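You operate a simulated robot arm through the tools that you are given. There is no shell and no other tool. Be economical: measure what you need, move in short steps, check, and stop when the job is done.

You run a simulated robot arm. Do the job below in one go: nothing can be reset, and whatever is moved stays where it is left.

## Task
Put things in order on the top of the wooden table. At the end: the green tea tin stands on top of the blue notebook (marked "Notes"); the cream polishing pad stands where the white thermometer stood; the white thermometer stands where the bolt wedge stood; the bolt wedge from the top of the wooden table stands on top of the black basin plug; whatever was shut is shut again. Leave all else as you found it, and nothing knocked over.

It is judged by the outcome, as a careful person would: the job done as asked, and still so three seconds after it is handed in. It fails if anything else is knocked over, pushed out of place, dropped, spilled or broken.

## Robot
A 7-joint arm with a two-finger parallel gripper, fixed in place. Base frame: the origin is at the foot of the arm, x ahead of it, y to its left, z up. Units: m, degrees, N and s.
With the tool pointing down near the work surface it reaches from about 0.22 to 0.58 m from the base axis. Its first joint turns from -66.0 to 66.0 degrees. Payload 2.5 kg.
The TCP is the grasp point between the finger pads, 0.023 m short of the fingertips. In the tool frame z runs along the fingers and y along their closing line. Largest opening 0.094 m; finger width 0.038, thickness 0.01; the body of the gripper, 0.054 by 0.096 m, starts 0.039 m behind the TCP.
Orientation is that of the tool frame in the base frame, as a unit quaternion [x, y, z, w]. With the fingers straight down and closing along the base's y, the tool's x points along the base's -x, its y along +y and its z along -z.

## Interface
- The arm moves only by the tool servo_tool. Its arguments are lists of equal length, an entry for each row: "fingers": the gripper command, from -1 (fully open) to 1 (shut), values between in proportion; "travel": the shift along the tool's x, y, z in m, a list of three; "delta_rot": the turn, a rotation vector about the tool's x, y, z in degrees, a list of three. In form: {"fingers": [fingers, ...], "travel": [[tx, ty, tz], ...], "delta_rot": [[wx, wy, wz], ...]}. A call has 1 to 8 rows; each row shifts and turns the commanded pose from where the row before left it, along the tool's axes as they then stand. A row lasts 0.2 s, in which the tool goes at most 0.05 m and 8.6 degrees; a call with a longer step from one row to the next is refused whole, and so is a gripper value outside its range. A pose out of reach is approached as far as the arm can. The call stops where the force on the tool passes 40 N (or 10 N more than at its start, if that is more) or the arm is blocked; 0.2 s more then pass. Each finger travels about 0.108 m/s and halts on what it meets, pressing with about 42 N; the grip force reading is that of the motor and also rises with nothing between the fingers. The clock runs only during rows and for 0.2 s after the last one: add rows that do not move to give the fingers time. It gives the time, the measured TCP pose, the force on the tool (base axes), the opening and the grip force at its end, in the units of the frame above (readings bear some noise).
- Cameras (640 x 400 px; columns grow to the right, rows downward): "scene" is fixed at [0.1376, -0.4364, 0.5285]; the picture's right is [0.57, -0.82, 0.00], its down [-0.54, -0.37, -0.76] and it looks along [0.62, 0.43, -0.65] (base axes); focal length 215 px, centre (320, 200). "wrist" rides on the gripper at [0.086, 0.016, -0.075] in the tool frame; the picture's right is [-0.18, 0.98, 0.00], its down [-0.58, -0.11, -0.81] and it looks along [-0.79, -0.15, 0.59] (tool axes); focal length 243 px, centre (320, 200). There is no depth. A picture from a camera that has moved, and an enlarged one, comes with that camera's place and axes in the base frame and with its lens. The place of the scene camera against the robot may be out by one fixed shift of up to 0.012 m in any direction.
- get_image(camera): a new picture of that camera. The clock stands still meanwhile.
- enlarge(camera, box): a new picture of the part [left, top, right, bottom] of that camera's present view, enlarged. The clock stands still meanwhile.
- sign_off(): hands the job in; it is judged then, once.

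Work in short steps. Places have to be worked out from the pictures, the camera data and where the tool is seen: move nearer, look again, correct. Check each grasp and each placing, and mend what went wrong. You have 120 turns and 68 pictures in all, those below and enlarged ones among them. Open the gripper and draw the arm clear of the work before you hand the job in, unless the task says otherwise; then end with one line.

The tools are called after "Request:" as a command line: name --argument value ..., lists and objects as JSON in quotes. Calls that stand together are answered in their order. servo_tool: Moves the arm, as the interface text tells. Its arguments: {"type":"object","properties":{"fingers":{"type":"array","items":{"type":"number"}},"travel":{"type":"array","items":{"type":"array","items":{"type":"number"}}},"delta_rot":{"type":"array","items":{"type":"array","items":{"type":"number"}}}},"required":["fingers","travel","delta_rot"]} The other tools are called the same way: get_image (camera) takes a picture; enlarge (camera, box) takes an enlarged picture of a part of a camera's view; sign_off () hands the job in.

At the start:

```text
time: 0.0
eef_pos: [0.4402, -0.1309, 0.3066]
tool_rot: [0.0, 1.0, 0.0, 0.0]
contact_force: [0.0, 0.0, 0.1]
gripper_width: 0.0942
grasp_force: 0.1
```

scene: 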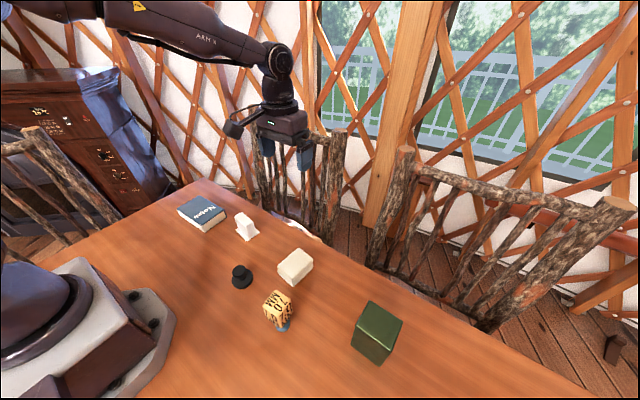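
wrist: 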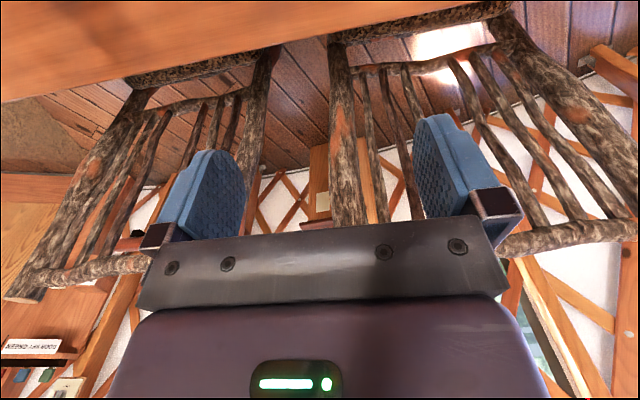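

The scene shows a notebook, a white item, a cream block, a black plug, a patterned item and a green tin. I'll enlarge to identify them.

Request:
enlarge --camera "scene" --box '[160, 180, 340, 292]'

Request:
enlarge --camera "scene" --box '[220, 250, 440, 388]'

```text
3.56 times, centred on (250, 236) of scene
camera zoom: at [0.1376, -0.4364, 0.5285], right [0.57, -0.82, 0.0], down [-0.54, -0.37, -0.76], along [0.62, 0.43, -0.65], focal length 765 px, centre (569, 72)
```

zoom: 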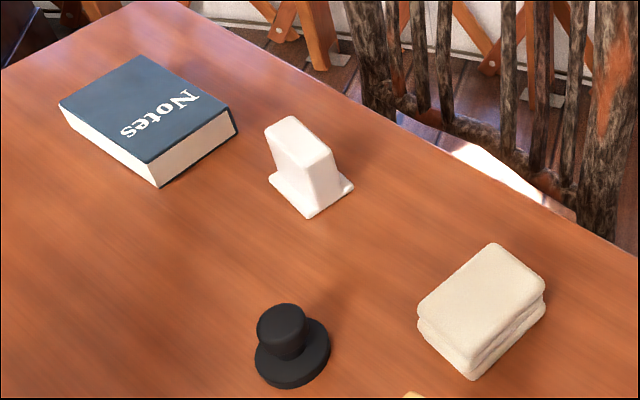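

```text
2.90 times, centred on (330, 319) of scene
camera zoom: at [0.1376, -0.4364, 0.5285], right [0.57, -0.82, 0.0], down [-0.54, -0.37, -0.76], along [0.62, 0.43, -0.65], focal length 624 px, centre (291, -145)
```

zoom: 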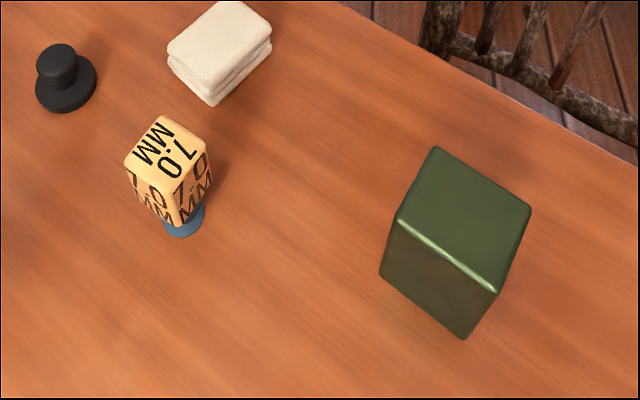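

The patterned 7.0 MM piece is the wedge and the white piece with a foot is the thermometer. I estimate the tin at about (0.33,-0.44), and I'll go above it to calibrate with both cameras.

Request:
servo_tool --fingers '[-1, -1, -1, -1, -1, -1, -1, -1]' --travel '[[0.0138, -0.0386, 0.0133], [0.0138, -0.0386, 0.0133], [0.0138, -0.0386, 0.0133], [0.0138, -0.0386, 0.0133], [0.0138, -0.0386, 0.0133], [0.0138, -0.0386, 0.0133], [0.0138, -0.0386, 0.0133], [0.0138, -0.0386, 0.0133]]' --delta_rot '[[0, 0, 0], [0, 0, 0], [0, 0, 0], [0, 0, 0], [0, 0, 0], [0, 0, 0], [0, 0, 0], [0, 0, 0]]'

Request:
get_image --camera "scene"

Request:
get_image --camera "wrist"

```text
time: 1.8
eef_pos: [0.3298, -0.4392, 0.2004]
tool_rot: [0.0, 1.0, 0.0, 0.001]
contact_force: [-0.1, 0.3, 0.4]
gripper_width: 0.0936
grasp_force: 0.1
```

```text
63 pictures are left
```

scene: 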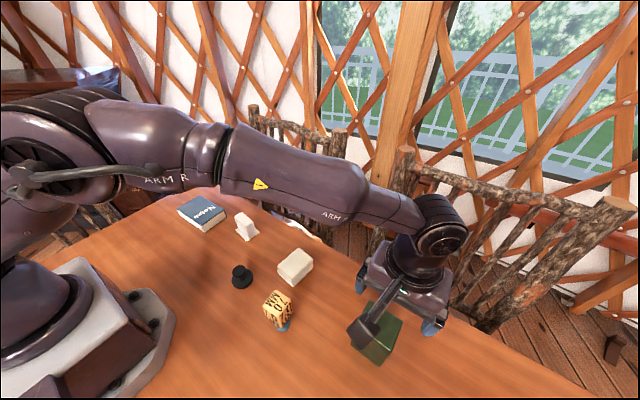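

```text
62 pictures are left
camera wrist: at [0.2431, -0.4238, 0.2742], right [0.18, 0.98, 0.0], down [0.58, -0.11, 0.81], along [0.79, -0.15, -0.59], focal length 243 px, centre (320, 200)
```

wrist: 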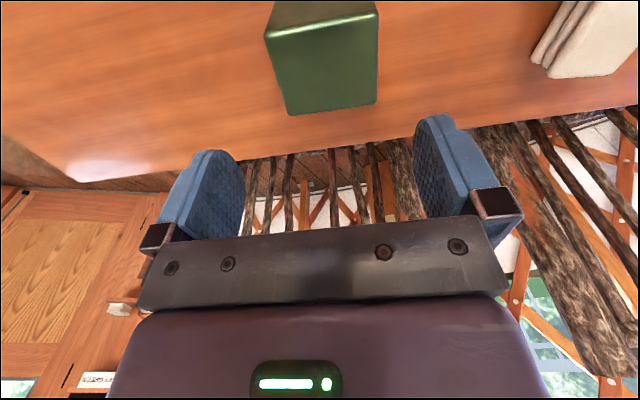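

Combining the two views, the tin is about 0.062 × 0.052 m and 0.12 tall, centred near (0.319,-0.434). I'll align and go down to just over its top, then check.

Request:
servo_tool --fingers '[-1, -1, -1]' --travel '[[0.011, 0.005, 0], [0, 0, 0.03], [0, 0, 0.02]]' --delta_rot '[[0, 0, 0], [0, 0, 0], [0, 0, 0]]'

Request:
get_image --camera "wrist"

```text
time: 2.6
eef_pos: [0.3186, -0.4356, 0.1511]
tool_rot: [0.0, 1.0, 0.0, 0.0]
contact_force: [0.4, 0.1, 0.4]
gripper_width: 0.0939
grasp_force: 0.0
```

```text
61 pictures are left
camera wrist: at [0.2318, -0.4182, 0.2243], right [0.18, 0.98, 0.0], down [0.58, -0.11, 0.81], along [0.79, -0.15, -0.59], focal length 243 px, centre (320, 200)
```

wrist: 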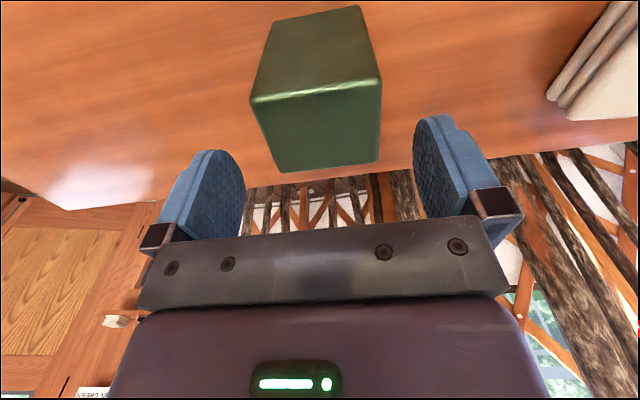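

The tin is centred between the fingers, with x about 0.322. I'll lower to TCP z = 0.09 and close.

Request:
servo_tool --fingers '[-1, -1, -1, 1, 1, 1, 1]' --travel '[[-0.004, 0, 0.02], [0, 0, 0.02], [0, 0, 0.021], [0, 0, 0], [0, 0, 0], [0, 0, 0], [0, 0, 0]]' --delta_rot '[[0, 0, 0], [0, 0, 0], [0, 0, 0], [0, 0, 0], [0, 0, 0], [0, 0, 0], [0, 0, 0]]'

Request:
get_image --camera "wrist"

```text
time: 4.2
eef_pos: [0.3223, -0.4346, 0.0899]
tool_rot: [0.0, 1.0, 0.001, 0.0]
contact_force: [0.3, 0.2, 0.5]
gripper_width: 0.0696
grasp_force: 42.1
```

```text
60 pictures are left
camera wrist: at [0.2356, -0.418, 0.1634], right [0.18, 0.98, 0.0], down [0.58, -0.11, 0.81], along [0.79, -0.15, -0.59], focal length 243 px, centre (320, 200)
```

wrist: 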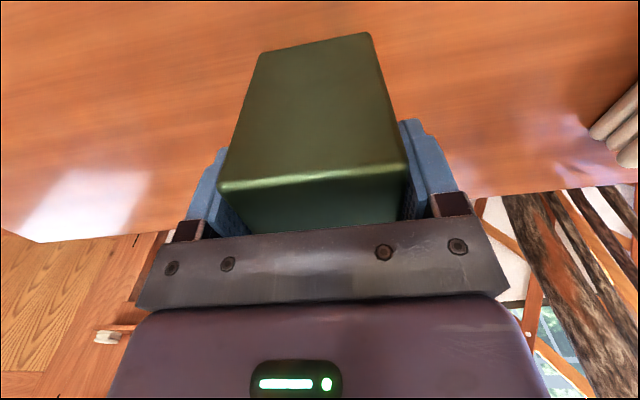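

Tin held (width 0.0696). I'll lift it straight up and carry it high across the table.

Request:
servo_tool --fingers '[1, 1, 1, 1, 1, 1, 1, 1]' --travel '[[0, 0, -0.02], [0, 0, -0.045], [0, 0, -0.045], [0, 0, -0.045], [0, 0, -0.045], [-0.001, 0.03, 0], [-0.002, 0.04, 0], [-0.002, 0.04, 0]]' --delta_rot '[[0, 0, 0], [0, 0, 0], [0, 0, 0], [0, 0, 0], [0, 0, 0], [0, 0, 0], [0, 0, 0], [0, 0, 0]]'

Request:
servo_tool --fingers '[1, 1, 1, 1, 1, 1, 1, 1]' --travel '[[-0.002, 0.04, 0], [-0.002, 0.04, 0], [-0.002, 0.04, 0], [-0.002, 0.04, 0], [-0.002, 0.04, 0], [-0.002, 0.04, 0], [-0.002, 0.04, 0], [-0.002, 0.04, 0]]' --delta_rot '[[0, 0, 0], [0, 0, 0], [0, 0, 0], [0, 0, 0], [0, 0, 0], [0, 0, 0], [0, 0, 0], [0, 0, 0]]'

Request:
get_image --camera "wrist"

Request:
get_image --camera "scene"

```text
time: 6.0
eef_pos: [0.3277, -0.325, 0.2899]
tool_rot: [0.0, 1.0, 0.0, 0.0]
contact_force: [0.0, -0.2, -1.5]
gripper_width: 0.0695
grasp_force: 41.2
```

```text
time: 7.8
eef_pos: [0.3433, -0.0038, 0.2894]
tool_rot: [0.001, 1.0, 0.0, 0.0]
contact_force: [0.1, -0.3, -2.5]
gripper_width: 0.0696
grasp_force: 42.3
```

```text
59 pictures are left
camera wrist: at [0.2569, 0.0132, 0.3626], right [0.19, 0.98, 0.0], down [0.58, -0.11, 0.81], along [0.79, -0.15, -0.59], focal length 243 px, centre (320, 200)
```

wrist: 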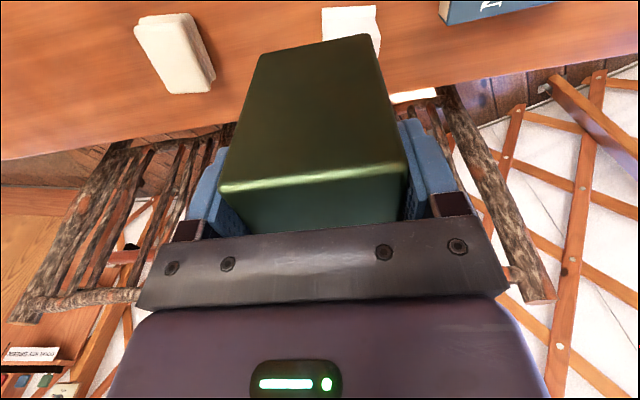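

```text
58 pictures are left
```

scene: 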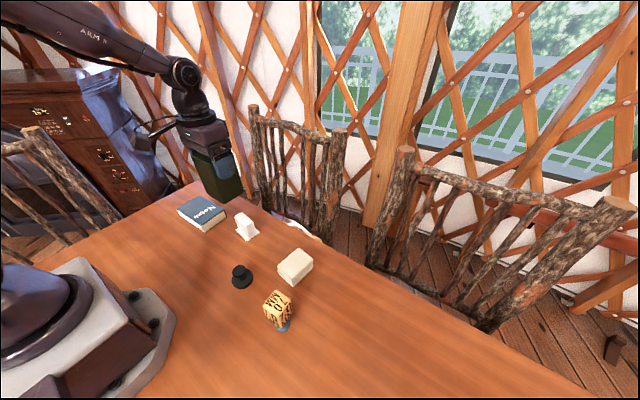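

The tin is steady. I'll go on to above the notebook and look.

Request:
servo_tool --fingers '[1, 1, 1, 1, 1, 1]' --travel '[[-0.001, 0.04, 0], [-0.001, 0.04, 0], [-0.001, 0.04, 0], [-0.001, 0.04, 0], [-0.001, 0.041, 0], [0, 0, 0]]' --delta_rot '[[0, 0, 0], [0, 0, 0], [0, 0, 0], [0, 0, 0], [0, 0, 0], [0, 0, 0]]'

Request:
get_image --camera "wrist"

Request:
enlarge --camera "scene" --box '[100, 100, 280, 250]'

```text
time: 9.2
eef_pos: [0.3488, 0.1967, 0.289]
tool_rot: [0.002, 1.0, 0.0, 0.0]
contact_force: [0.0, 0.0, -2.0]
gripper_width: 0.0697
grasp_force: 41.7
```

```text
57 pictures are left
camera wrist: at [0.2626, 0.2143, 0.363], right [0.19, 0.98, 0.0], down [0.58, -0.11, 0.81], along [0.79, -0.15, -0.59], focal length 243 px, centre (320, 200)
```

wrist: 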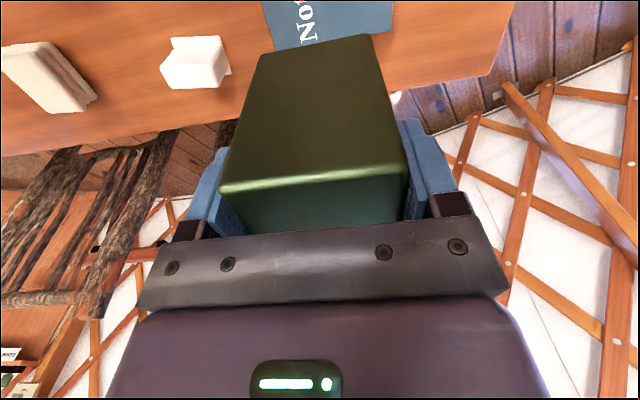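

```text
2.67 times, centred on (190, 175) of scene
camera zoom: at [0.1376, -0.4364, 0.5285], right [0.57, -0.82, 0.0], down [-0.54, -0.37, -0.76], along [0.62, 0.43, -0.65], focal length 574 px, centre (667, 267)
```

zoom: 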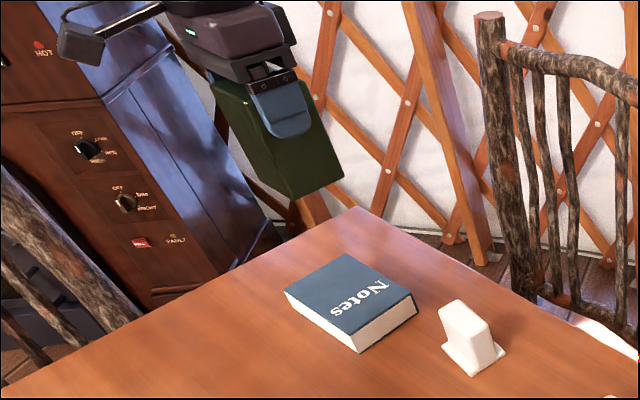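

The notebook spans x about 0.298–0.385 and y about 0.135–0.274, roughly 0.03 thick. I'll centre at (0.345, 0.204) and lower to about z = 0.14.

Request:
servo_tool --fingers '[1, 1, 1, 1, 1]' --travel '[[0.004, 0.007, 0.03], [0, 0, 0.04], [0, 0, 0.04], [0, 0, 0.035], [0, 0, 0]]' --delta_rot '[[0, 0, 0], [0, 0, 0], [0, 0, 0], [0, 0, 0], [0, 0, 0]]'

Request:
enlarge --camera "scene" --box '[140, 140, 270, 240]'

```text
time: 10.4
eef_pos: [0.3472, 0.2049, 0.1453]
tool_rot: [0.001, 1.0, 0.0, 0.0]
contact_force: [-0.2, 0.6, -2.4]
gripper_width: 0.0697
grasp_force: 42.1
```

```text
4.00 times, centred on (205, 190) of scene
camera zoom: at [0.1376, -0.4364, 0.5285], right [0.57, -0.82, 0.0], down [-0.54, -0.37, -0.76], along [0.62, 0.43, -0.65], focal length 861 px, centre (780, 240)
```

zoom: 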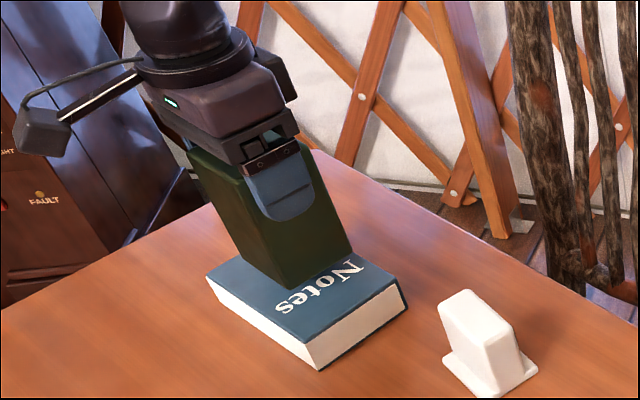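

The tin hovers over the notebook. I'll lower it gently, watching the force.

Request:
servo_tool --fingers '[1, 1, 1, 1]' --travel '[[0, 0, 0.005], [0, 0, 0.005], [0, 0, 0.004], [0, 0, 0]]' --delta_rot '[[0, 0, 0], [0, 0, 0], [0, 0, 0], [0, 0, 0]]'

Request:
enlarge --camera "scene" --box '[140, 140, 270, 240]'

```text
time: 11.4
eef_pos: [0.3462, 0.2042, 0.1313]
tool_rot: [0.0, 1.0, 0.0, 0.0]
contact_force: [0.1, -0.1, -2.2]
gripper_width: 0.0697
grasp_force: 42.4
```

```text
4.00 times, centred on (205, 190) of scene
camera zoom: at [0.1376, -0.4364, 0.5285], right [0.57, -0.82, 0.0], down [-0.54, -0.37, -0.76], along [0.62, 0.43, -0.65], focal length 861 px, centre (780, 240)
```

zoom: 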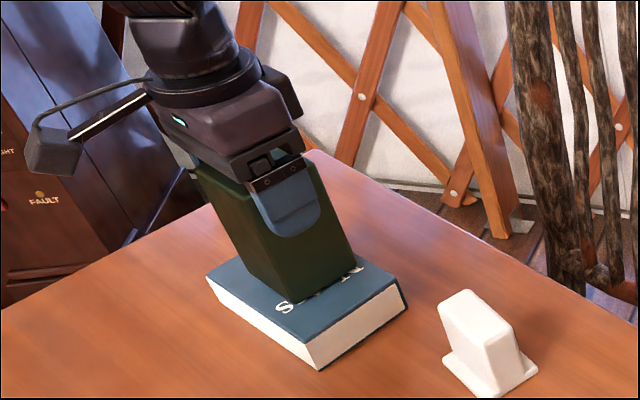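

Still no contact; I'll go down in 2 mm steps.

Request:
servo_tool --fingers '[1, 1, 1, 1]' --travel '[[0, 0, 0.002], [0, 0, 0.002], [0, 0, 0.002], [0, 0, 0]]' --delta_rot '[[0, 0, 0], [0, 0, 0], [0, 0, 0], [0, 0, 0]]'

```text
time: 12.4
eef_pos: [0.3476, 0.2049, 0.125]
tool_rot: [0.0, 1.0, 0.001, 0.003]
contact_force: [-4.8, -4.8, 32.4]
gripper_width: 0.07
grasp_force: 41.9
```

The tin is now resting on the notebook. I'll ease off 1 mm and open, then go straight up.

Request:
servo_tool --fingers '[1, 0.2, -0.3, -1, -1, -1]' --travel '[[0, 0, -0.0012], [0, 0, 0], [0, 0, 0], [0, 0, 0], [0, 0, 0], [0, 0, 0]]' --delta_rot '[[0, 0, 0], [0, 0, 0], [0, 0, 0], [0, 0, 0], [0, 0, 0], [0, 0, 0]]'

Request:
servo_tool --fingers '[-1, -1, -1, -1]' --travel '[[0, 0, -0.02], [0, 0, -0.04], [0, 0, -0.045], [0, 0, -0.045]]' --delta_rot '[[0, 0, 0], [0, 0, 0], [0, 0, 0], [0, 0, 0]]'

Request:
get_image --camera "scene"

Request:
get_image --camera "wrist"

```text
time: 13.8
eef_pos: [0.3453, 0.2034, 0.1261]
tool_rot: [-0.001, 1.0, 0.0, 0.0]
contact_force: [-0.1, 1.0, -0.3]
gripper_width: 0.0939
grasp_force: 0.0
```

```text
time: 14.8
eef_pos: [0.3454, 0.2042, 0.2762]
tool_rot: [0.0, 1.0, 0.0, 0.0]
contact_force: [1.2, 0.5, -0.8]
gripper_width: 0.0942
grasp_force: 0.0
```

```text
53 pictures are left
```

scene: 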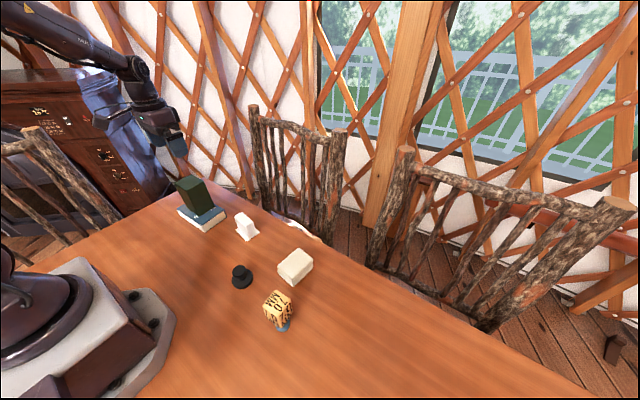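

```text
52 pictures are left
camera wrist: at [0.2584, 0.2205, 0.3502], right [0.18, 0.98, 0.0], down [0.58, -0.11, 0.81], along [0.79, -0.15, -0.59], focal length 243 px, centre (320, 200)
```

wrist: 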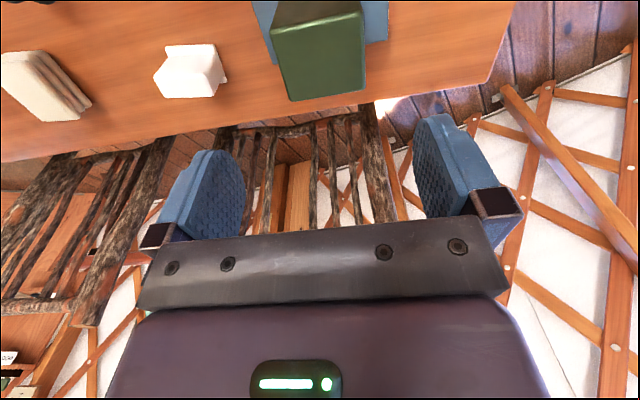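

The tin is standing on the notebook. Next I'll look from above the thermometer to measure it.

Request:
servo_tool --fingers '[-1, -1, -1, -1, -1, -1]' --travel '[[0, -0.04, 0], [0, -0.04, 0], [0, -0.04, 0.01], [0, -0.04, 0.03], [0, -0.03, 0.036], [0, 0, 0]]' --delta_rot '[[0, 0, 0], [0, 0, 0], [0, 0, 0], [0, 0, 0], [0, 0, 0], [0, 0, 0]]'

Request:
get_image --camera "wrist"

```text
time: 16.2
eef_pos: [0.3442, 0.0132, 0.2005]
tool_rot: [0.0, 1.0, -0.001, 0.0]
contact_force: [0.9, -0.8, -0.2]
gripper_width: 0.0942
grasp_force: 0.1
```

```text
51 pictures are left
camera wrist: at [0.2568, 0.0303, 0.2736], right [0.18, 0.98, 0.0], down [0.58, -0.11, 0.81], along [0.79, -0.15, -0.59], focal length 243 px, centre (320, 200)
```

wrist: 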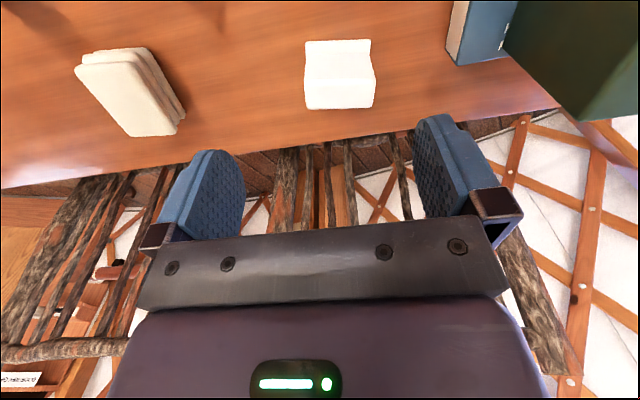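

Request:
enlarge --camera "wrist" --box '[270, 20, 410, 120]'

Request:
enlarge --camera "wrist" --box '[60, 30, 210, 150]'

Request:
enlarge --camera "scene" --box '[220, 200, 280, 250]'

```text
4.00 times, centred on (340, 70) of wrist
camera zoom: at [0.2568, 0.0303, 0.2736], right [0.18, 0.98, 0.0], down [0.58, -0.11, 0.81], along [0.79, -0.15, -0.59], focal length 970 px, centre (240, 720)
```

zoom: 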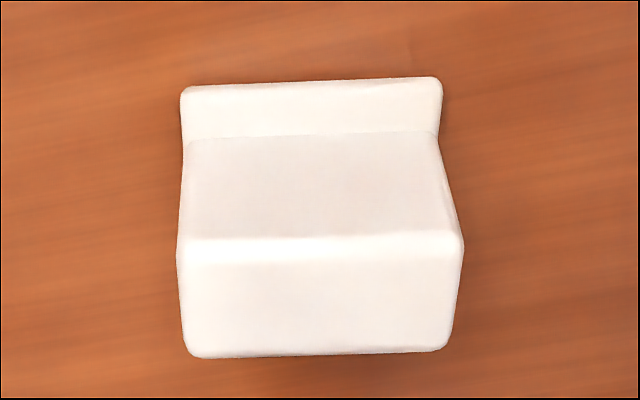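

```text
3.33 times, centred on (135, 90) of wrist
camera zoom: at [0.2568, 0.0303, 0.2736], right [0.18, 0.98, 0.0], down [0.58, -0.11, 0.81], along [0.79, -0.15, -0.59], focal length 809 px, centre (937, 567)
```

zoom: 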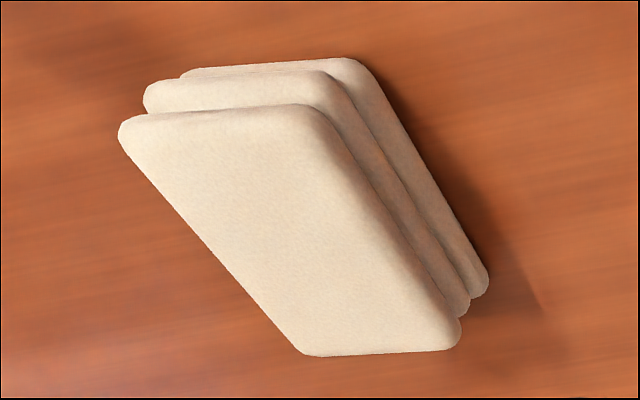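

```text
8.00 times, centred on (250, 225) of scene
camera zoom: at [0.1376, -0.4364, 0.5285], right [0.57, -0.82, 0.0], down [-0.54, -0.37, -0.76], along [0.62, 0.43, -0.65], focal length 1722 px, centre (880, 0)
```

zoom: 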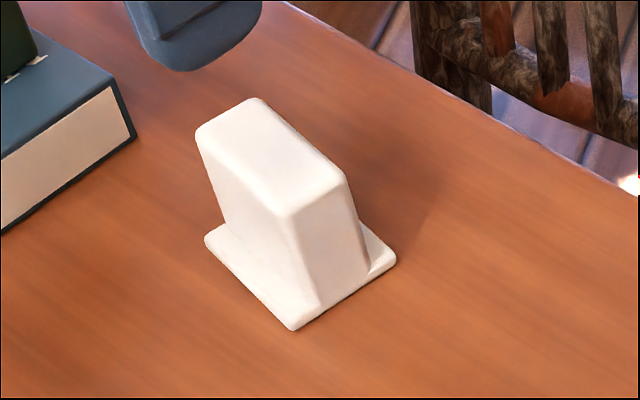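

The thermometer base sits at about (0.382,0.026) with yaw about −8°, and the pad is at about (0.364,−0.193). Next I'll view the plug and wedge.

Request:
servo_tool --fingers '[-1, -1, -1, -1, -1, -1]' --travel '[[0.018, -0.036, 0], [0.018, -0.036, 0], [0.018, -0.036, 0], [0.018, -0.036, 0], [0.018, -0.036, 0], [0, 0, 0]]' --delta_rot '[[0, 0, 0], [0, 0, 0], [0, 0, 0], [0, 0, 0], [0, 0, 0], [0, 0, 0]]'

Request:
get_image --camera "wrist"

```text
time: 17.6
eef_pos: [0.2555, -0.1671, 0.2004]
tool_rot: [0.0, 1.0, 0.0, 0.0]
contact_force: [-0.3, -0.2, 0.1]
gripper_width: 0.0941
grasp_force: 0.2
```

```text
47 pictures are left
camera wrist: at [0.1683, -0.1493, 0.2735], right [0.18, 0.98, 0.0], down [0.58, -0.11, 0.81], along [0.79, -0.15, -0.59], focal length 243 px, centre (320, 200)
```

wrist: 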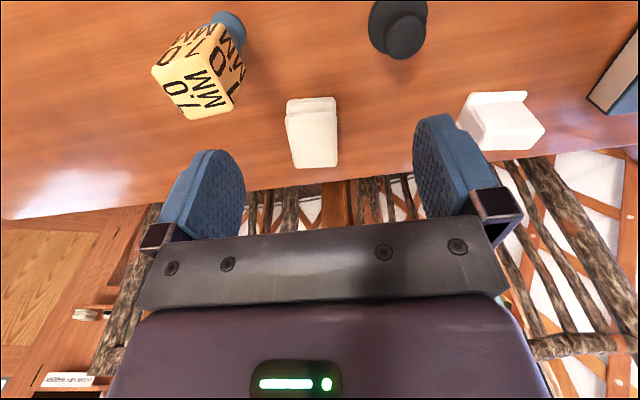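

Request:
enlarge --camera "wrist" --box '[130, 0, 290, 125]'

Request:
enlarge --camera "wrist" --box '[340, 0, 450, 70]'

Request:
enlarge --camera "scene" --box '[215, 255, 305, 340]'

```text
3.20 times, centred on (210, 62) of wrist
camera zoom: at [0.1683, -0.1493, 0.2735], right [0.18, 0.98, 0.0], down [0.58, -0.11, 0.81], along [0.79, -0.15, -0.59], focal length 776 px, centre (672, 640)
```

zoom: 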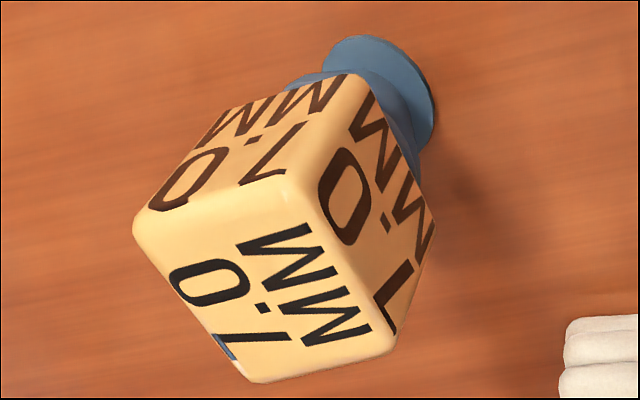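

```text
5.71 times, centred on (395, 35) of wrist
camera zoom: at [0.1683, -0.1493, 0.2735], right [0.18, 0.98, 0.0], down [0.58, -0.11, 0.81], along [0.79, -0.15, -0.59], focal length 1386 px, centre (-109, 1143)
```

zoom: 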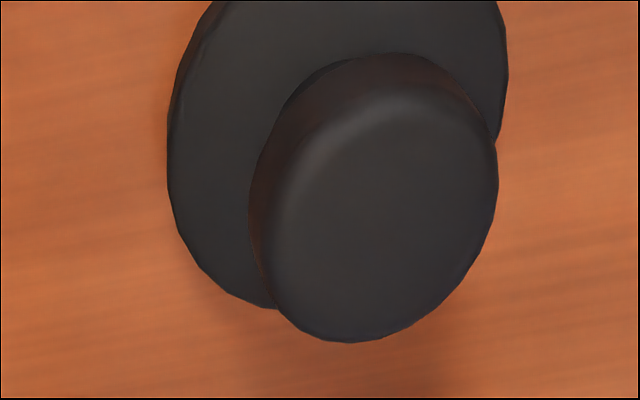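

```text
4.71 times, centred on (260, 298) of scene
camera zoom: at [0.1376, -0.4364, 0.5285], right [0.57, -0.82, 0.0], down [-0.54, -0.37, -0.76], along [0.62, 0.43, -0.65], focal length 1013 px, centre (602, -259)
```

zoom: 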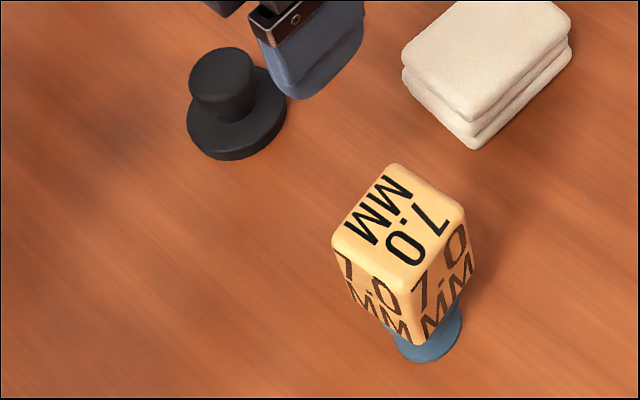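

The wedge is at about (0.243,-0.2535), 0.109 tall, with a ~0.037 square block on a blue foot. The plug knob top is at about (0.264,-0.093), z 0.038. I'll move above the wedge and go partway down.

Request:
servo_tool --fingers '[-1, -1, -1, -1, -1]' --travel '[[0.006, -0.043, 0], [0.006, -0.043, 0], [0, 0, 0.03], [0, 0, 0.025], [0, 0, 0]]' --delta_rot '[[0, 0, 0], [0, 0, 0], [0, 0, 0], [0, 0, 0], [0, 0, 0]]'

Request:
get_image --camera "wrist"

```text
time: 18.8
eef_pos: [0.2435, -0.2531, 0.1448]
tool_rot: [0.0, 1.0, 0.001, 0.0]
contact_force: [-0.1, -0.3, -0.3]
gripper_width: 0.0939
grasp_force: 0.0
```

```text
43 pictures are left
camera wrist: at [0.1564, -0.2358, 0.2186], right [0.18, 0.98, 0.0], down [0.58, -0.11, 0.81], along [0.79, -0.15, -0.59], focal length 243 px, centre (320, 200)
```

wrist: 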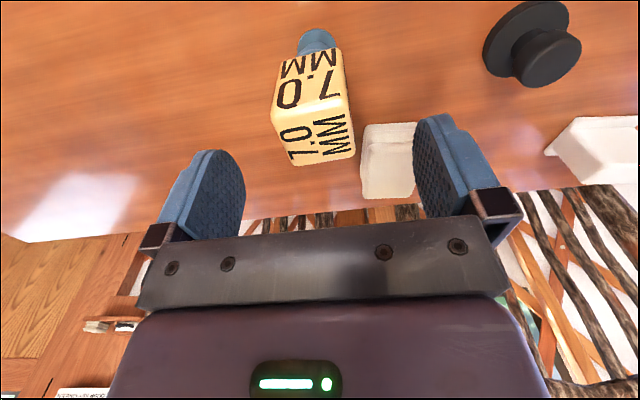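

Aligned within about 1 mm, and the block is yawed about +4°. I'll rotate slightly, descend to 0.085 and grip.

Request:
servo_tool --fingers '[-1, -1, -1, 0, 1, 1, 1]' --travel '[[0, 0, 0.02], [0, 0, 0.02], [0, 0, 0.02], [0, 0, 0], [0, 0, 0], [0, 0, 0], [0, 0, 0]]' --delta_rot '[[0, 0, -4], [0, 0, 0], [0, 0, 0], [0, 0, 0], [0, 0, 0], [0, 0, 0], [0, 0, 0]]'

Request:
servo_tool --fingers '[1, 1, 1, 1]' --travel '[[0, 0, -0.01], [0, 0, -0.03], [0, 0, -0.04], [0, 0, 0]]' --delta_rot '[[0, 0, 0], [0, 0, 0], [0, 0, 0], [0, 0, 0]]'

Request:
get_image --camera "wrist"

Request:
get_image --camera "scene"

```text
time: 20.4
eef_pos: [0.2436, -0.252, 0.0854]
tool_rot: [-0.034, 0.999, -0.001, 0.0]
contact_force: [0.7, -2.9, 1.2]
gripper_width: 0.0419
grasp_force: 41.8
```

```text
time: 21.4
eef_pos: [0.2435, -0.2519, 0.1656]
tool_rot: [-0.036, 0.999, 0.001, 0.001]
contact_force: [0.6, 0.0, -2.4]
gripper_width: 0.0418
grasp_force: 42.1
```

```text
42 pictures are left
camera wrist: at [0.1554, -0.2413, 0.2388], right [0.12, 0.99, 0.0], down [0.59, -0.07, 0.81], along [0.8, -0.09, -0.59], focal length 243 px, centre (320, 200)
```

wrist: 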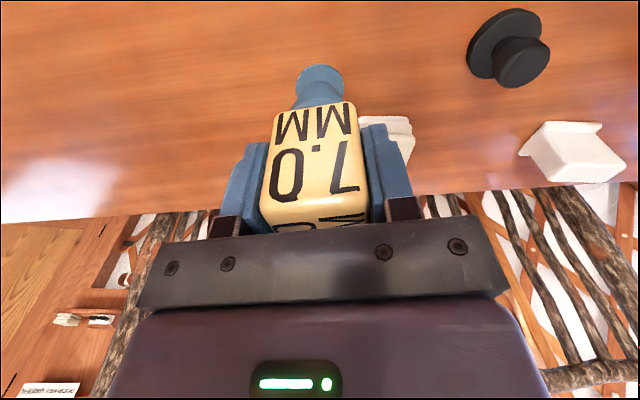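

```text
41 pictures are left
```

scene: 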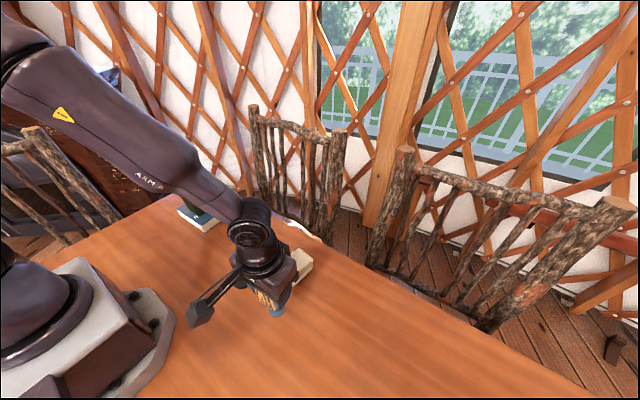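

The blue foot comes with the block, so it's one piece. I'll undo the yaw and carry it over the plug, foot at z about 0.08.

Request:
servo_tool --fingers '[1, 1, 1, 1, 1, 1]' --travel '[[0, 0, -0.01], [-0.005, 0.04, 0], [-0.005, 0.04, 0], [-0.005, 0.04, 0], [-0.0055, 0.039, 0], [0, 0, 0]]' --delta_rot '[[0, 0, 4], [0, 0, 0], [0, 0, 0], [0, 0, 0], [0, 0, 0], [0, 0, 0]]'

Request:
get_image --camera "wrist"

Request:
enlarge --camera "scene" --box '[195, 215, 285, 300]'

```text
time: 22.8
eef_pos: [0.2651, -0.0936, 0.1748]
tool_rot: [0.001, 1.0, 0.0, 0.0]
contact_force: [-0.3, -0.3, -1.9]
gripper_width: 0.0417
grasp_force: 41.9
```

```text
40 pictures are left
camera wrist: at [0.1771, -0.0764, 0.2482], right [0.19, 0.98, 0.0], down [0.58, -0.11, 0.81], along [0.79, -0.15, -0.59], focal length 243 px, centre (320, 200)
```

wrist: 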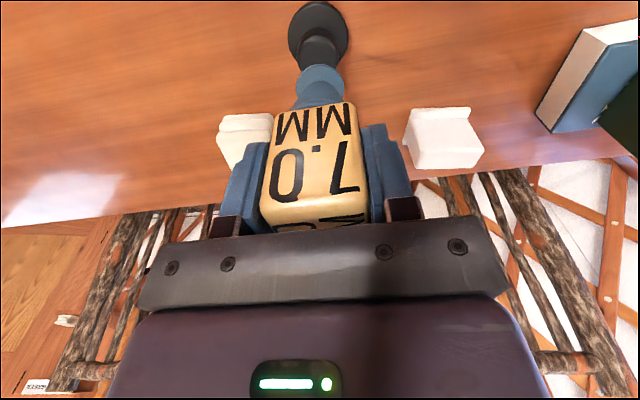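

```text
4.71 times, centred on (240, 258) of scene
camera zoom: at [0.1376, -0.4364, 0.5285], right [0.57, -0.82, 0.0], down [-0.54, -0.37, -0.76], along [0.62, 0.43, -0.65], focal length 1013 px, centre (696, -71)
```

zoom: 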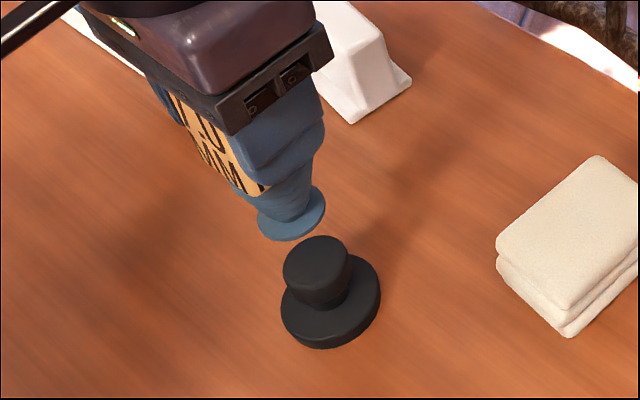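

Both views suggest good alignment, with the knob perhaps 0.045 tall. I'll enlarge the wrist view to check more finely.

Request:
enlarge --camera "wrist" --box '[265, 0, 375, 110]'

```text
3.64 times, centred on (320, 55) of wrist
camera zoom: at [0.1771, -0.0764, 0.2482], right [0.19, 0.98, 0.0], down [0.58, -0.11, 0.81], along [0.79, -0.15, -0.59], focal length 882 px, centre (320, 727)
```

zoom: 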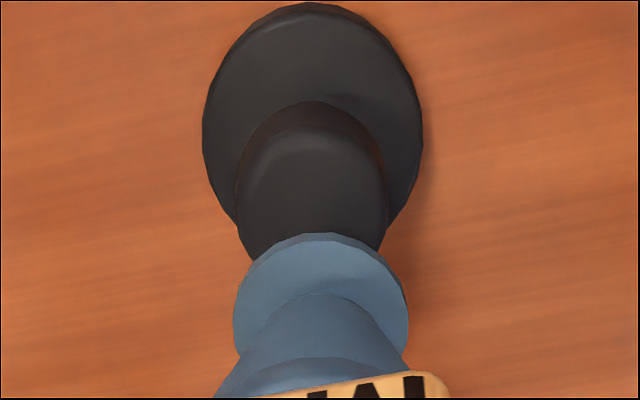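

The knob centre is about 2 mm toward −y and 1.5 mm toward +x of the foot. I'll correct for that and lower to just above.

Request:
servo_tool --fingers '[1, 1, 1, 1]' --travel '[[-0.0015, -0.002, 0.01], [0, 0, 0.015], [0, 0, 0.012], [0, 0, 0]]' --delta_rot '[[0, 0, 0], [0, 0, 0], [0, 0, 0], [0, 0, 0]]'

Request:
enlarge --camera "scene" --box '[205, 235, 275, 300]'

Request:
enlarge --camera "wrist" --box '[265, 0, 375, 110]'

```text
time: 23.8
eef_pos: [0.2657, -0.096, 0.138]
tool_rot: [0.0, 1.0, 0.0, 0.0]
contact_force: [0.6, 0.6, -1.5]
gripper_width: 0.0421
grasp_force: 41.8
```

```text
6.15 times, centred on (240, 268) of scene
camera zoom: at [0.1376, -0.4364, 0.5285], right [0.57, -0.82, 0.0], down [-0.54, -0.37, -0.76], along [0.62, 0.43, -0.65], focal length 1325 px, centre (812, -215)
```

zoom: 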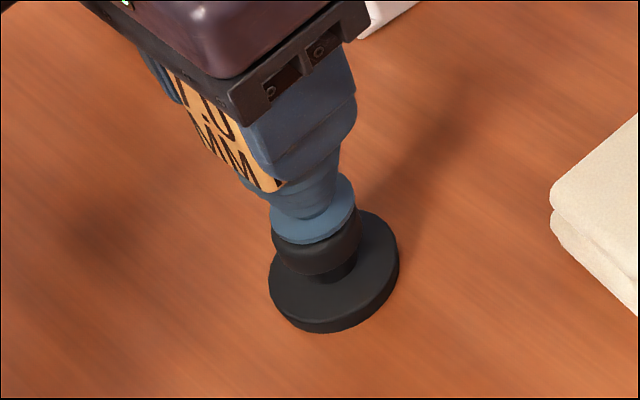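

```text
3.64 times, centred on (320, 55) of wrist
camera zoom: at [0.1785, -0.0786, 0.2116], right [0.18, 0.98, 0.0], down [0.58, -0.11, 0.81], along [0.79, -0.15, -0.59], focal length 882 px, centre (320, 727)
```

zoom: 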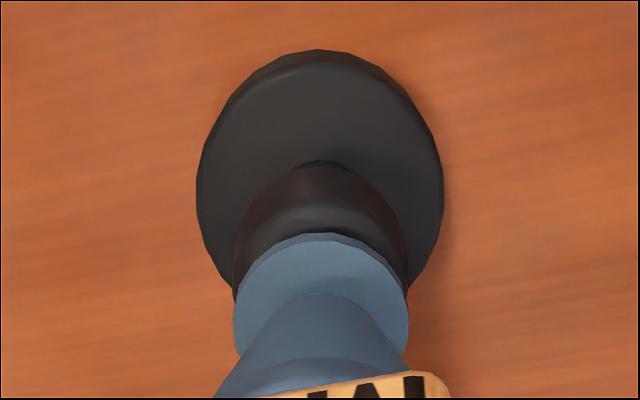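

Aligned in both views. Lowering in small steps until contact.

Request:
servo_tool --fingers '[1, 1, 1, 1]' --travel '[[0, 0, 0.003], [0, 0, 0.002], [0, 0, 0.002], [0, 0, 0]]' --delta_rot '[[0, 0, 0], [0, 0, 0], [0, 0, 0], [0, 0, 0]]'

```text
time: 24.6
eef_pos: [0.2669, -0.096, 0.1329]
tool_rot: [0.0, 1.0, 0.0, 0.0]
contact_force: [-3.1, 1.6, 15.9]
gripper_width: 0.0419
grasp_force: 42.5
stopped in row 3: the force on the tool passed its limit (the readings are from after the stop); the commanded pose is now the measured one
```

Contact at z = 0.133. I'll check before releasing.

Request:
enlarge --camera "scene" --box '[205, 235, 275, 300]'

Request:
enlarge --camera "wrist" --box '[265, 0, 375, 110]'

```text
6.15 times, centred on (240, 268) of scene
camera zoom: at [0.1376, -0.4364, 0.5285], right [0.57, -0.82, 0.0], down [-0.54, -0.37, -0.76], along [0.62, 0.43, -0.65], focal length 1325 px, centre (812, -215)
```

zoom: 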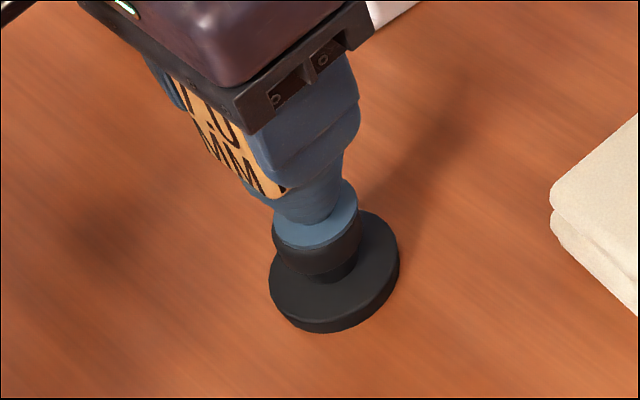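

```text
3.64 times, centred on (320, 55) of wrist
camera zoom: at [0.1788, -0.0787, 0.207], right [0.18, 0.98, 0.0], down [0.58, -0.11, 0.81], along [0.79, -0.15, -0.59], focal length 882 px, centre (320, 727)
```

zoom: 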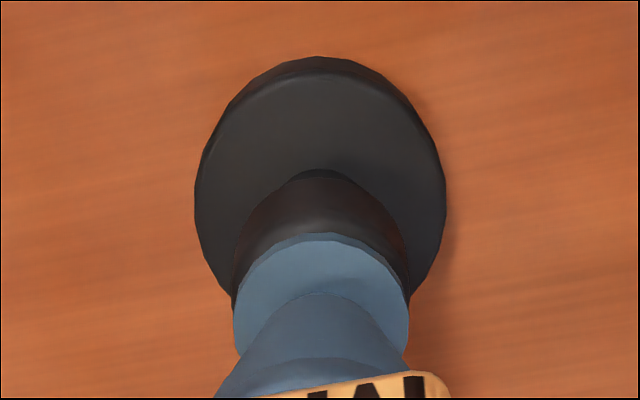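

The foot is centred on the knob. I'll release gradually, then rise straight up.

Request:
servo_tool --fingers '[1, 0.1, -0.1, -0.4, -0.7, -1, -1]' --travel '[[0, 0, -0.0006], [0, 0, 0], [0, 0, 0], [0, 0, 0], [0, 0, 0], [0, 0, 0], [0, 0, 0]]' --delta_rot '[[0, 0, 0], [0, 0, 0], [0, 0, 0], [0, 0, 0], [0, 0, 0], [0, 0, 0], [0, 0, 0]]'

Request:
get_image --camera "wrist"

```text
time: 26.2
eef_pos: [0.2666, -0.0962, 0.1349]
tool_rot: [0.001, 1.0, 0.0, 0.001]
contact_force: [-0.1, 0.9, 0.1]
gripper_width: 0.0939
grasp_force: 0.1
```

```text
33 pictures are left
camera wrist: at [0.1786, -0.0788, 0.2071], right [0.18, 0.98, 0.0], down [0.58, -0.11, 0.81], along [0.79, -0.15, -0.59], focal length 243 px, centre (320, 200)
```

wrist: 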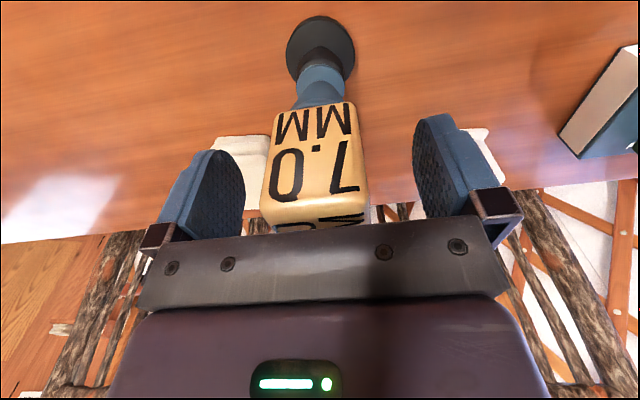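

The wedge stands on its own. I'll rise clear and go over the thermometer with yaw −8°.

Request:
servo_tool --fingers '[-1, -1, -1, -1, -1, -1, -1, -1]' --travel '[[0, 0, -0.03], [0, 0, -0.04], [0, 0, -0.03], [-0.03, 0.03, 0], [-0.03, 0.03, 0], [-0.03, 0.03, 0], [-0.0254, 0.032, 0], [0, 0, 0]]' --delta_rot '[[0, 0, 0], [0, 0, 0], [0, 0, 0], [0, 0, 0], [0, 0, 0], [0, 0, 0], [0, 0, 0], [0, 0, 8]]'

Request:
servo_tool --fingers '[-1, -1, -1, -1]' --travel '[[0, 0, 0.045], [0, 0, 0.045], [0, 0, 0.04], [0, 0, 0]]' --delta_rot '[[0, 0, 0], [0, 0, 0], [0, 0, 0], [0, 0, 0]]'

Request:
get_image --camera "wrist"

Request:
get_image --camera "scene"

```text
time: 28.0
eef_pos: [0.3812, 0.0272, 0.2334]
tool_rot: [0.07, 0.998, 0.0, 0.0]
contact_force: [0.1, 0.1, 0.0]
gripper_width: 0.0942
grasp_force: 0.0
```

```text
time: 29.0
eef_pos: [0.3817, 0.028, 0.102]
tool_rot: [0.07, 0.998, 0.0, 0.0]
contact_force: [0.2, -0.1, 0.3]
gripper_width: 0.0942
grasp_force: 0.1
```

```text
32 pictures are left
camera wrist: at [0.297, 0.0556, 0.1759], right [0.32, 0.95, 0.0], down [0.56, -0.19, 0.81], along [0.76, -0.26, -0.59], focal length 243 px, centre (320, 200)
```

wrist: 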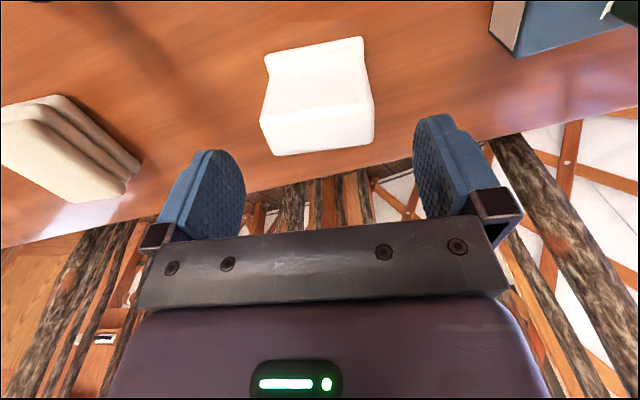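

```text
31 pictures are left
```

scene: 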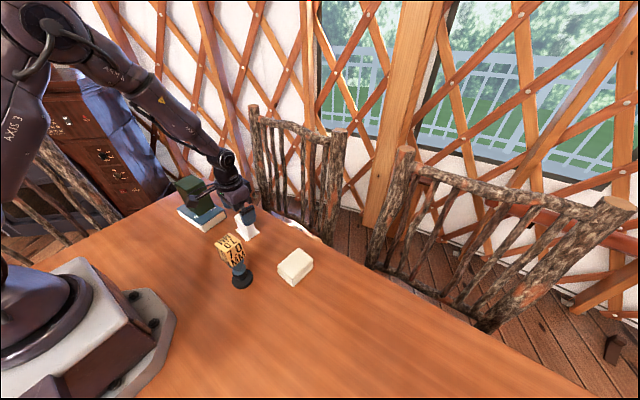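

The thermometer is centred between the fingers, so the yaw needs only about 1.5° back. I'll descend to z = 0.04 and grip.

Request:
servo_tool --fingers '[-1, -1, -1, 0, 1, 1, 1]' --travel '[[-0.0015, -0.001, 0.02], [0, 0, 0.02], [0, 0, 0.022], [0, 0, 0], [0, 0, 0], [0, 0, 0], [0, 0, 0]]' --delta_rot '[[0, 0, -1.5], [0, 0, 0], [0, 0, 0], [0, 0, 0], [0, 0, 0], [0, 0, 0], [0, 0, 0]]'

Request:
get_image --camera "wrist"

```text
time: 30.6
eef_pos: [0.383, 0.026, 0.0413]
tool_rot: [0.057, 0.998, 0.001, 0.0]
contact_force: [0.0, 0.2, -0.7]
gripper_width: 0.0658
grasp_force: 42.1
```

```text
30 pictures are left
camera wrist: at [0.298, 0.0525, 0.1148], right [0.29, 0.96, 0.0], down [0.56, -0.17, 0.81], along [0.77, -0.24, -0.59], focal length 243 px, centre (320, 200)
```

wrist: 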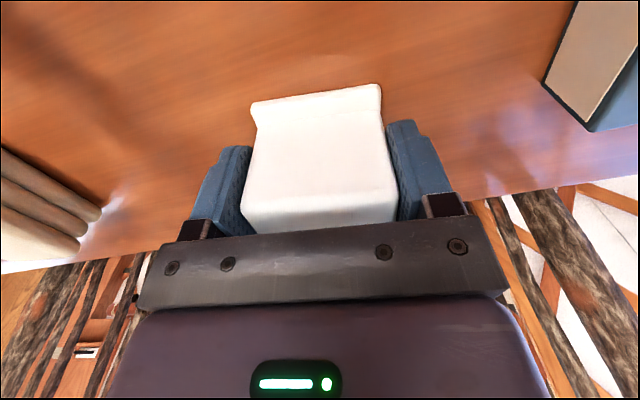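

Gripped (0.0658) with TCP (0.383,0.026) and yaw −6.5°. I'll lift and carry it to the wedge's old spot (0.243,−0.2525).

Request:
servo_tool --fingers '[1, 1, 1, 1, 1, 1]' --travel '[[0, 0, -0.01], [0, 0, -0.045], [0, 0, -0.045], [0, 0, -0.045], [0, 0, -0.045], [0, 0, -0.02]]' --delta_rot '[[0, 0, 0], [0, 0, 0], [0, 0, 0], [0, 0, 0], [0, 0, 0], [0, 0, 0]]'

Request:
servo_tool --fingers '[1, 1, 1, 1, 1, 1, 1, 1]' --travel '[[0.01537, -0.0418, 0], [0.01537, -0.0418, 0], [0.01537, -0.0418, 0], [0.01537, -0.0418, 0], [0.01537, -0.0418, 0], [0.01537, -0.0418, 0], [0.01537, -0.0418, 0], [0, 0, 0]]' --delta_rot '[[0, 0, 0], [0, 0, 0], [0, 0, 0], [0, 0, 0], [0, 0, 0], [0, 0, 0], [0, 0, 0], [0, 0, 0]]'

Request:
servo_tool --fingers '[1, 1, 1, 1, 1]' --travel '[[0, 0, 0.045], [0, 0, 0.045], [0, 0, 0.045], [0, 0, 0.045], [0, 0, 0]]' --delta_rot '[[0, 0, 0], [0, 0, 0], [0, 0, 0], [0, 0, 0], [0, 0, 0]]'

Request:
get_image --camera "scene"

```text
time: 32.0
eef_pos: [0.3828, 0.0247, 0.2517]
tool_rot: [0.057, 0.998, 0.001, -0.001]
contact_force: [0.7, -0.1, -1.6]
gripper_width: 0.0657
grasp_force: 42.0
```

```text
time: 33.8
eef_pos: [0.2425, -0.2525, 0.2518]
tool_rot: [0.057, 0.998, 0.0, 0.001]
contact_force: [0.5, -0.7, -0.7]
gripper_width: 0.0654
grasp_force: 41.5
```

```text
time: 35.0
eef_pos: [0.2413, -0.2534, 0.0695]
tool_rot: [0.057, 0.998, 0.0, 0.001]
contact_force: [0.4, 0.0, -1.8]
gripper_width: 0.0655
grasp_force: 42.3
```

```text
29 pictures are left
```

scene: 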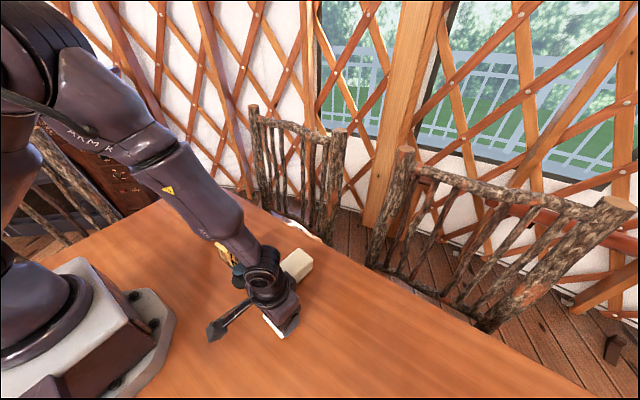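

Lowering the last 28 mm in small steps to contact.

Request:
servo_tool --fingers '[1, 1, 1, 1, 1, 1, 1]' --travel '[[-0.001, 0.0005, 0.012], [0, 0, 0.01], [0, 0, 0.003], [0, 0, 0.002], [0, 0, 0.002], [0, 0, 0.001], [0, 0, 0]]' --delta_rot '[[0, 0, 0], [0, 0, 0], [0, 0, 0], [0, 0, 0], [0, 0, 0], [0, 0, 0], [0, 0, 0]]'

```text
time: 36.6
eef_pos: [0.2433, -0.2526, 0.0413]
tool_rot: [0.057, 0.998, 0.0, -0.001]
contact_force: [0.9, 0.3, -0.8]
gripper_width: 0.0657
grasp_force: 42.1
```

Almost touching; one more millimetre, in half-millimetre steps.

Request:
servo_tool --fingers '[1, 1, 1]' --travel '[[0, 0, 0.0005], [0, 0, 0.0005], [0, 0, 0]]' --delta_rot '[[0, 0, 0], [0, 0, 0], [0, 0, 0]]'

```text
time: 37.4
eef_pos: [0.244, -0.253, 0.0414]
tool_rot: [0.058, 0.998, 0.0, 0.0]
contact_force: [-6.7, 5.5, 22.1]
gripper_width: 0.0653
grasp_force: 41.4
```

Contact made at the original grip height. Releasing and rising.

Request:
servo_tool --fingers '[1, 0.1, -0.3, -0.7, -1, -1]' --travel '[[0, 0, -0.0008], [0, 0, 0], [0, 0, 0], [0, 0, 0], [0, 0, 0], [0, 0, 0]]' --delta_rot '[[0, 0, 0], [0, 0, 0], [0, 0, 0], [0, 0, 0], [0, 0, 0], [0, 0, 0]]'

Request:
servo_tool --fingers '[-1, -1, -1, -1, -1]' --travel '[[0, 0, -0.02], [0, 0, -0.045], [0, 0, -0.045], [0, 0, -0.045], [0, 0, 0]]' --delta_rot '[[0, 0, 0], [0, 0, 0], [0, 0, 0], [0, 0, 0], [0, 0, 0]]'

Request:
get_image --camera "wrist"

Request:
get_image --camera "scene"

```text
time: 38.8
eef_pos: [0.2432, -0.253, 0.0408]
tool_rot: [0.057, 0.998, 0.0, 0.0]
contact_force: [0.9, 0.4, 0.2]
gripper_width: 0.0936
grasp_force: 0.2
```

```text
time: 40.0
eef_pos: [0.2435, -0.252, 0.1971]
tool_rot: [0.057, 0.998, 0.0, 0.0]
contact_force: [-0.5, -0.4, 0.2]
gripper_width: 0.0941
grasp_force: 0.0
```

```text
28 pictures are left
camera wrist: at [0.1582, -0.2262, 0.2713], right [0.29, 0.96, 0.0], down [0.56, -0.17, 0.81], along [0.77, -0.24, -0.59], focal length 243 px, centre (320, 200)
```

wrist: 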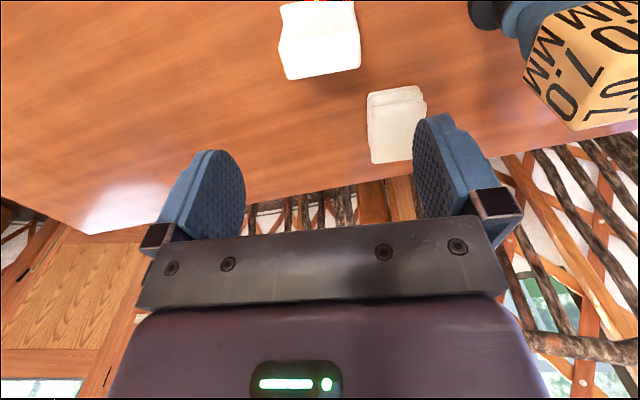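

```text
27 pictures are left
```

scene: 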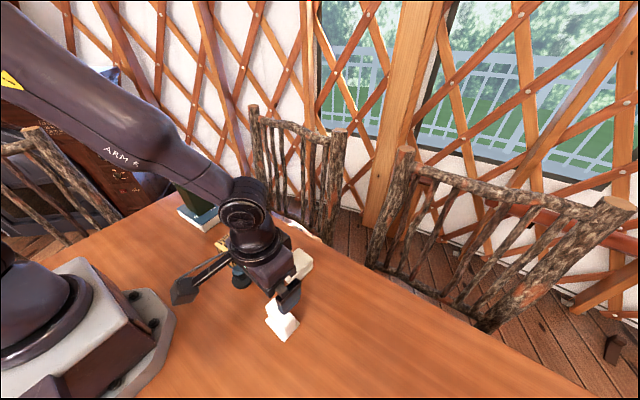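

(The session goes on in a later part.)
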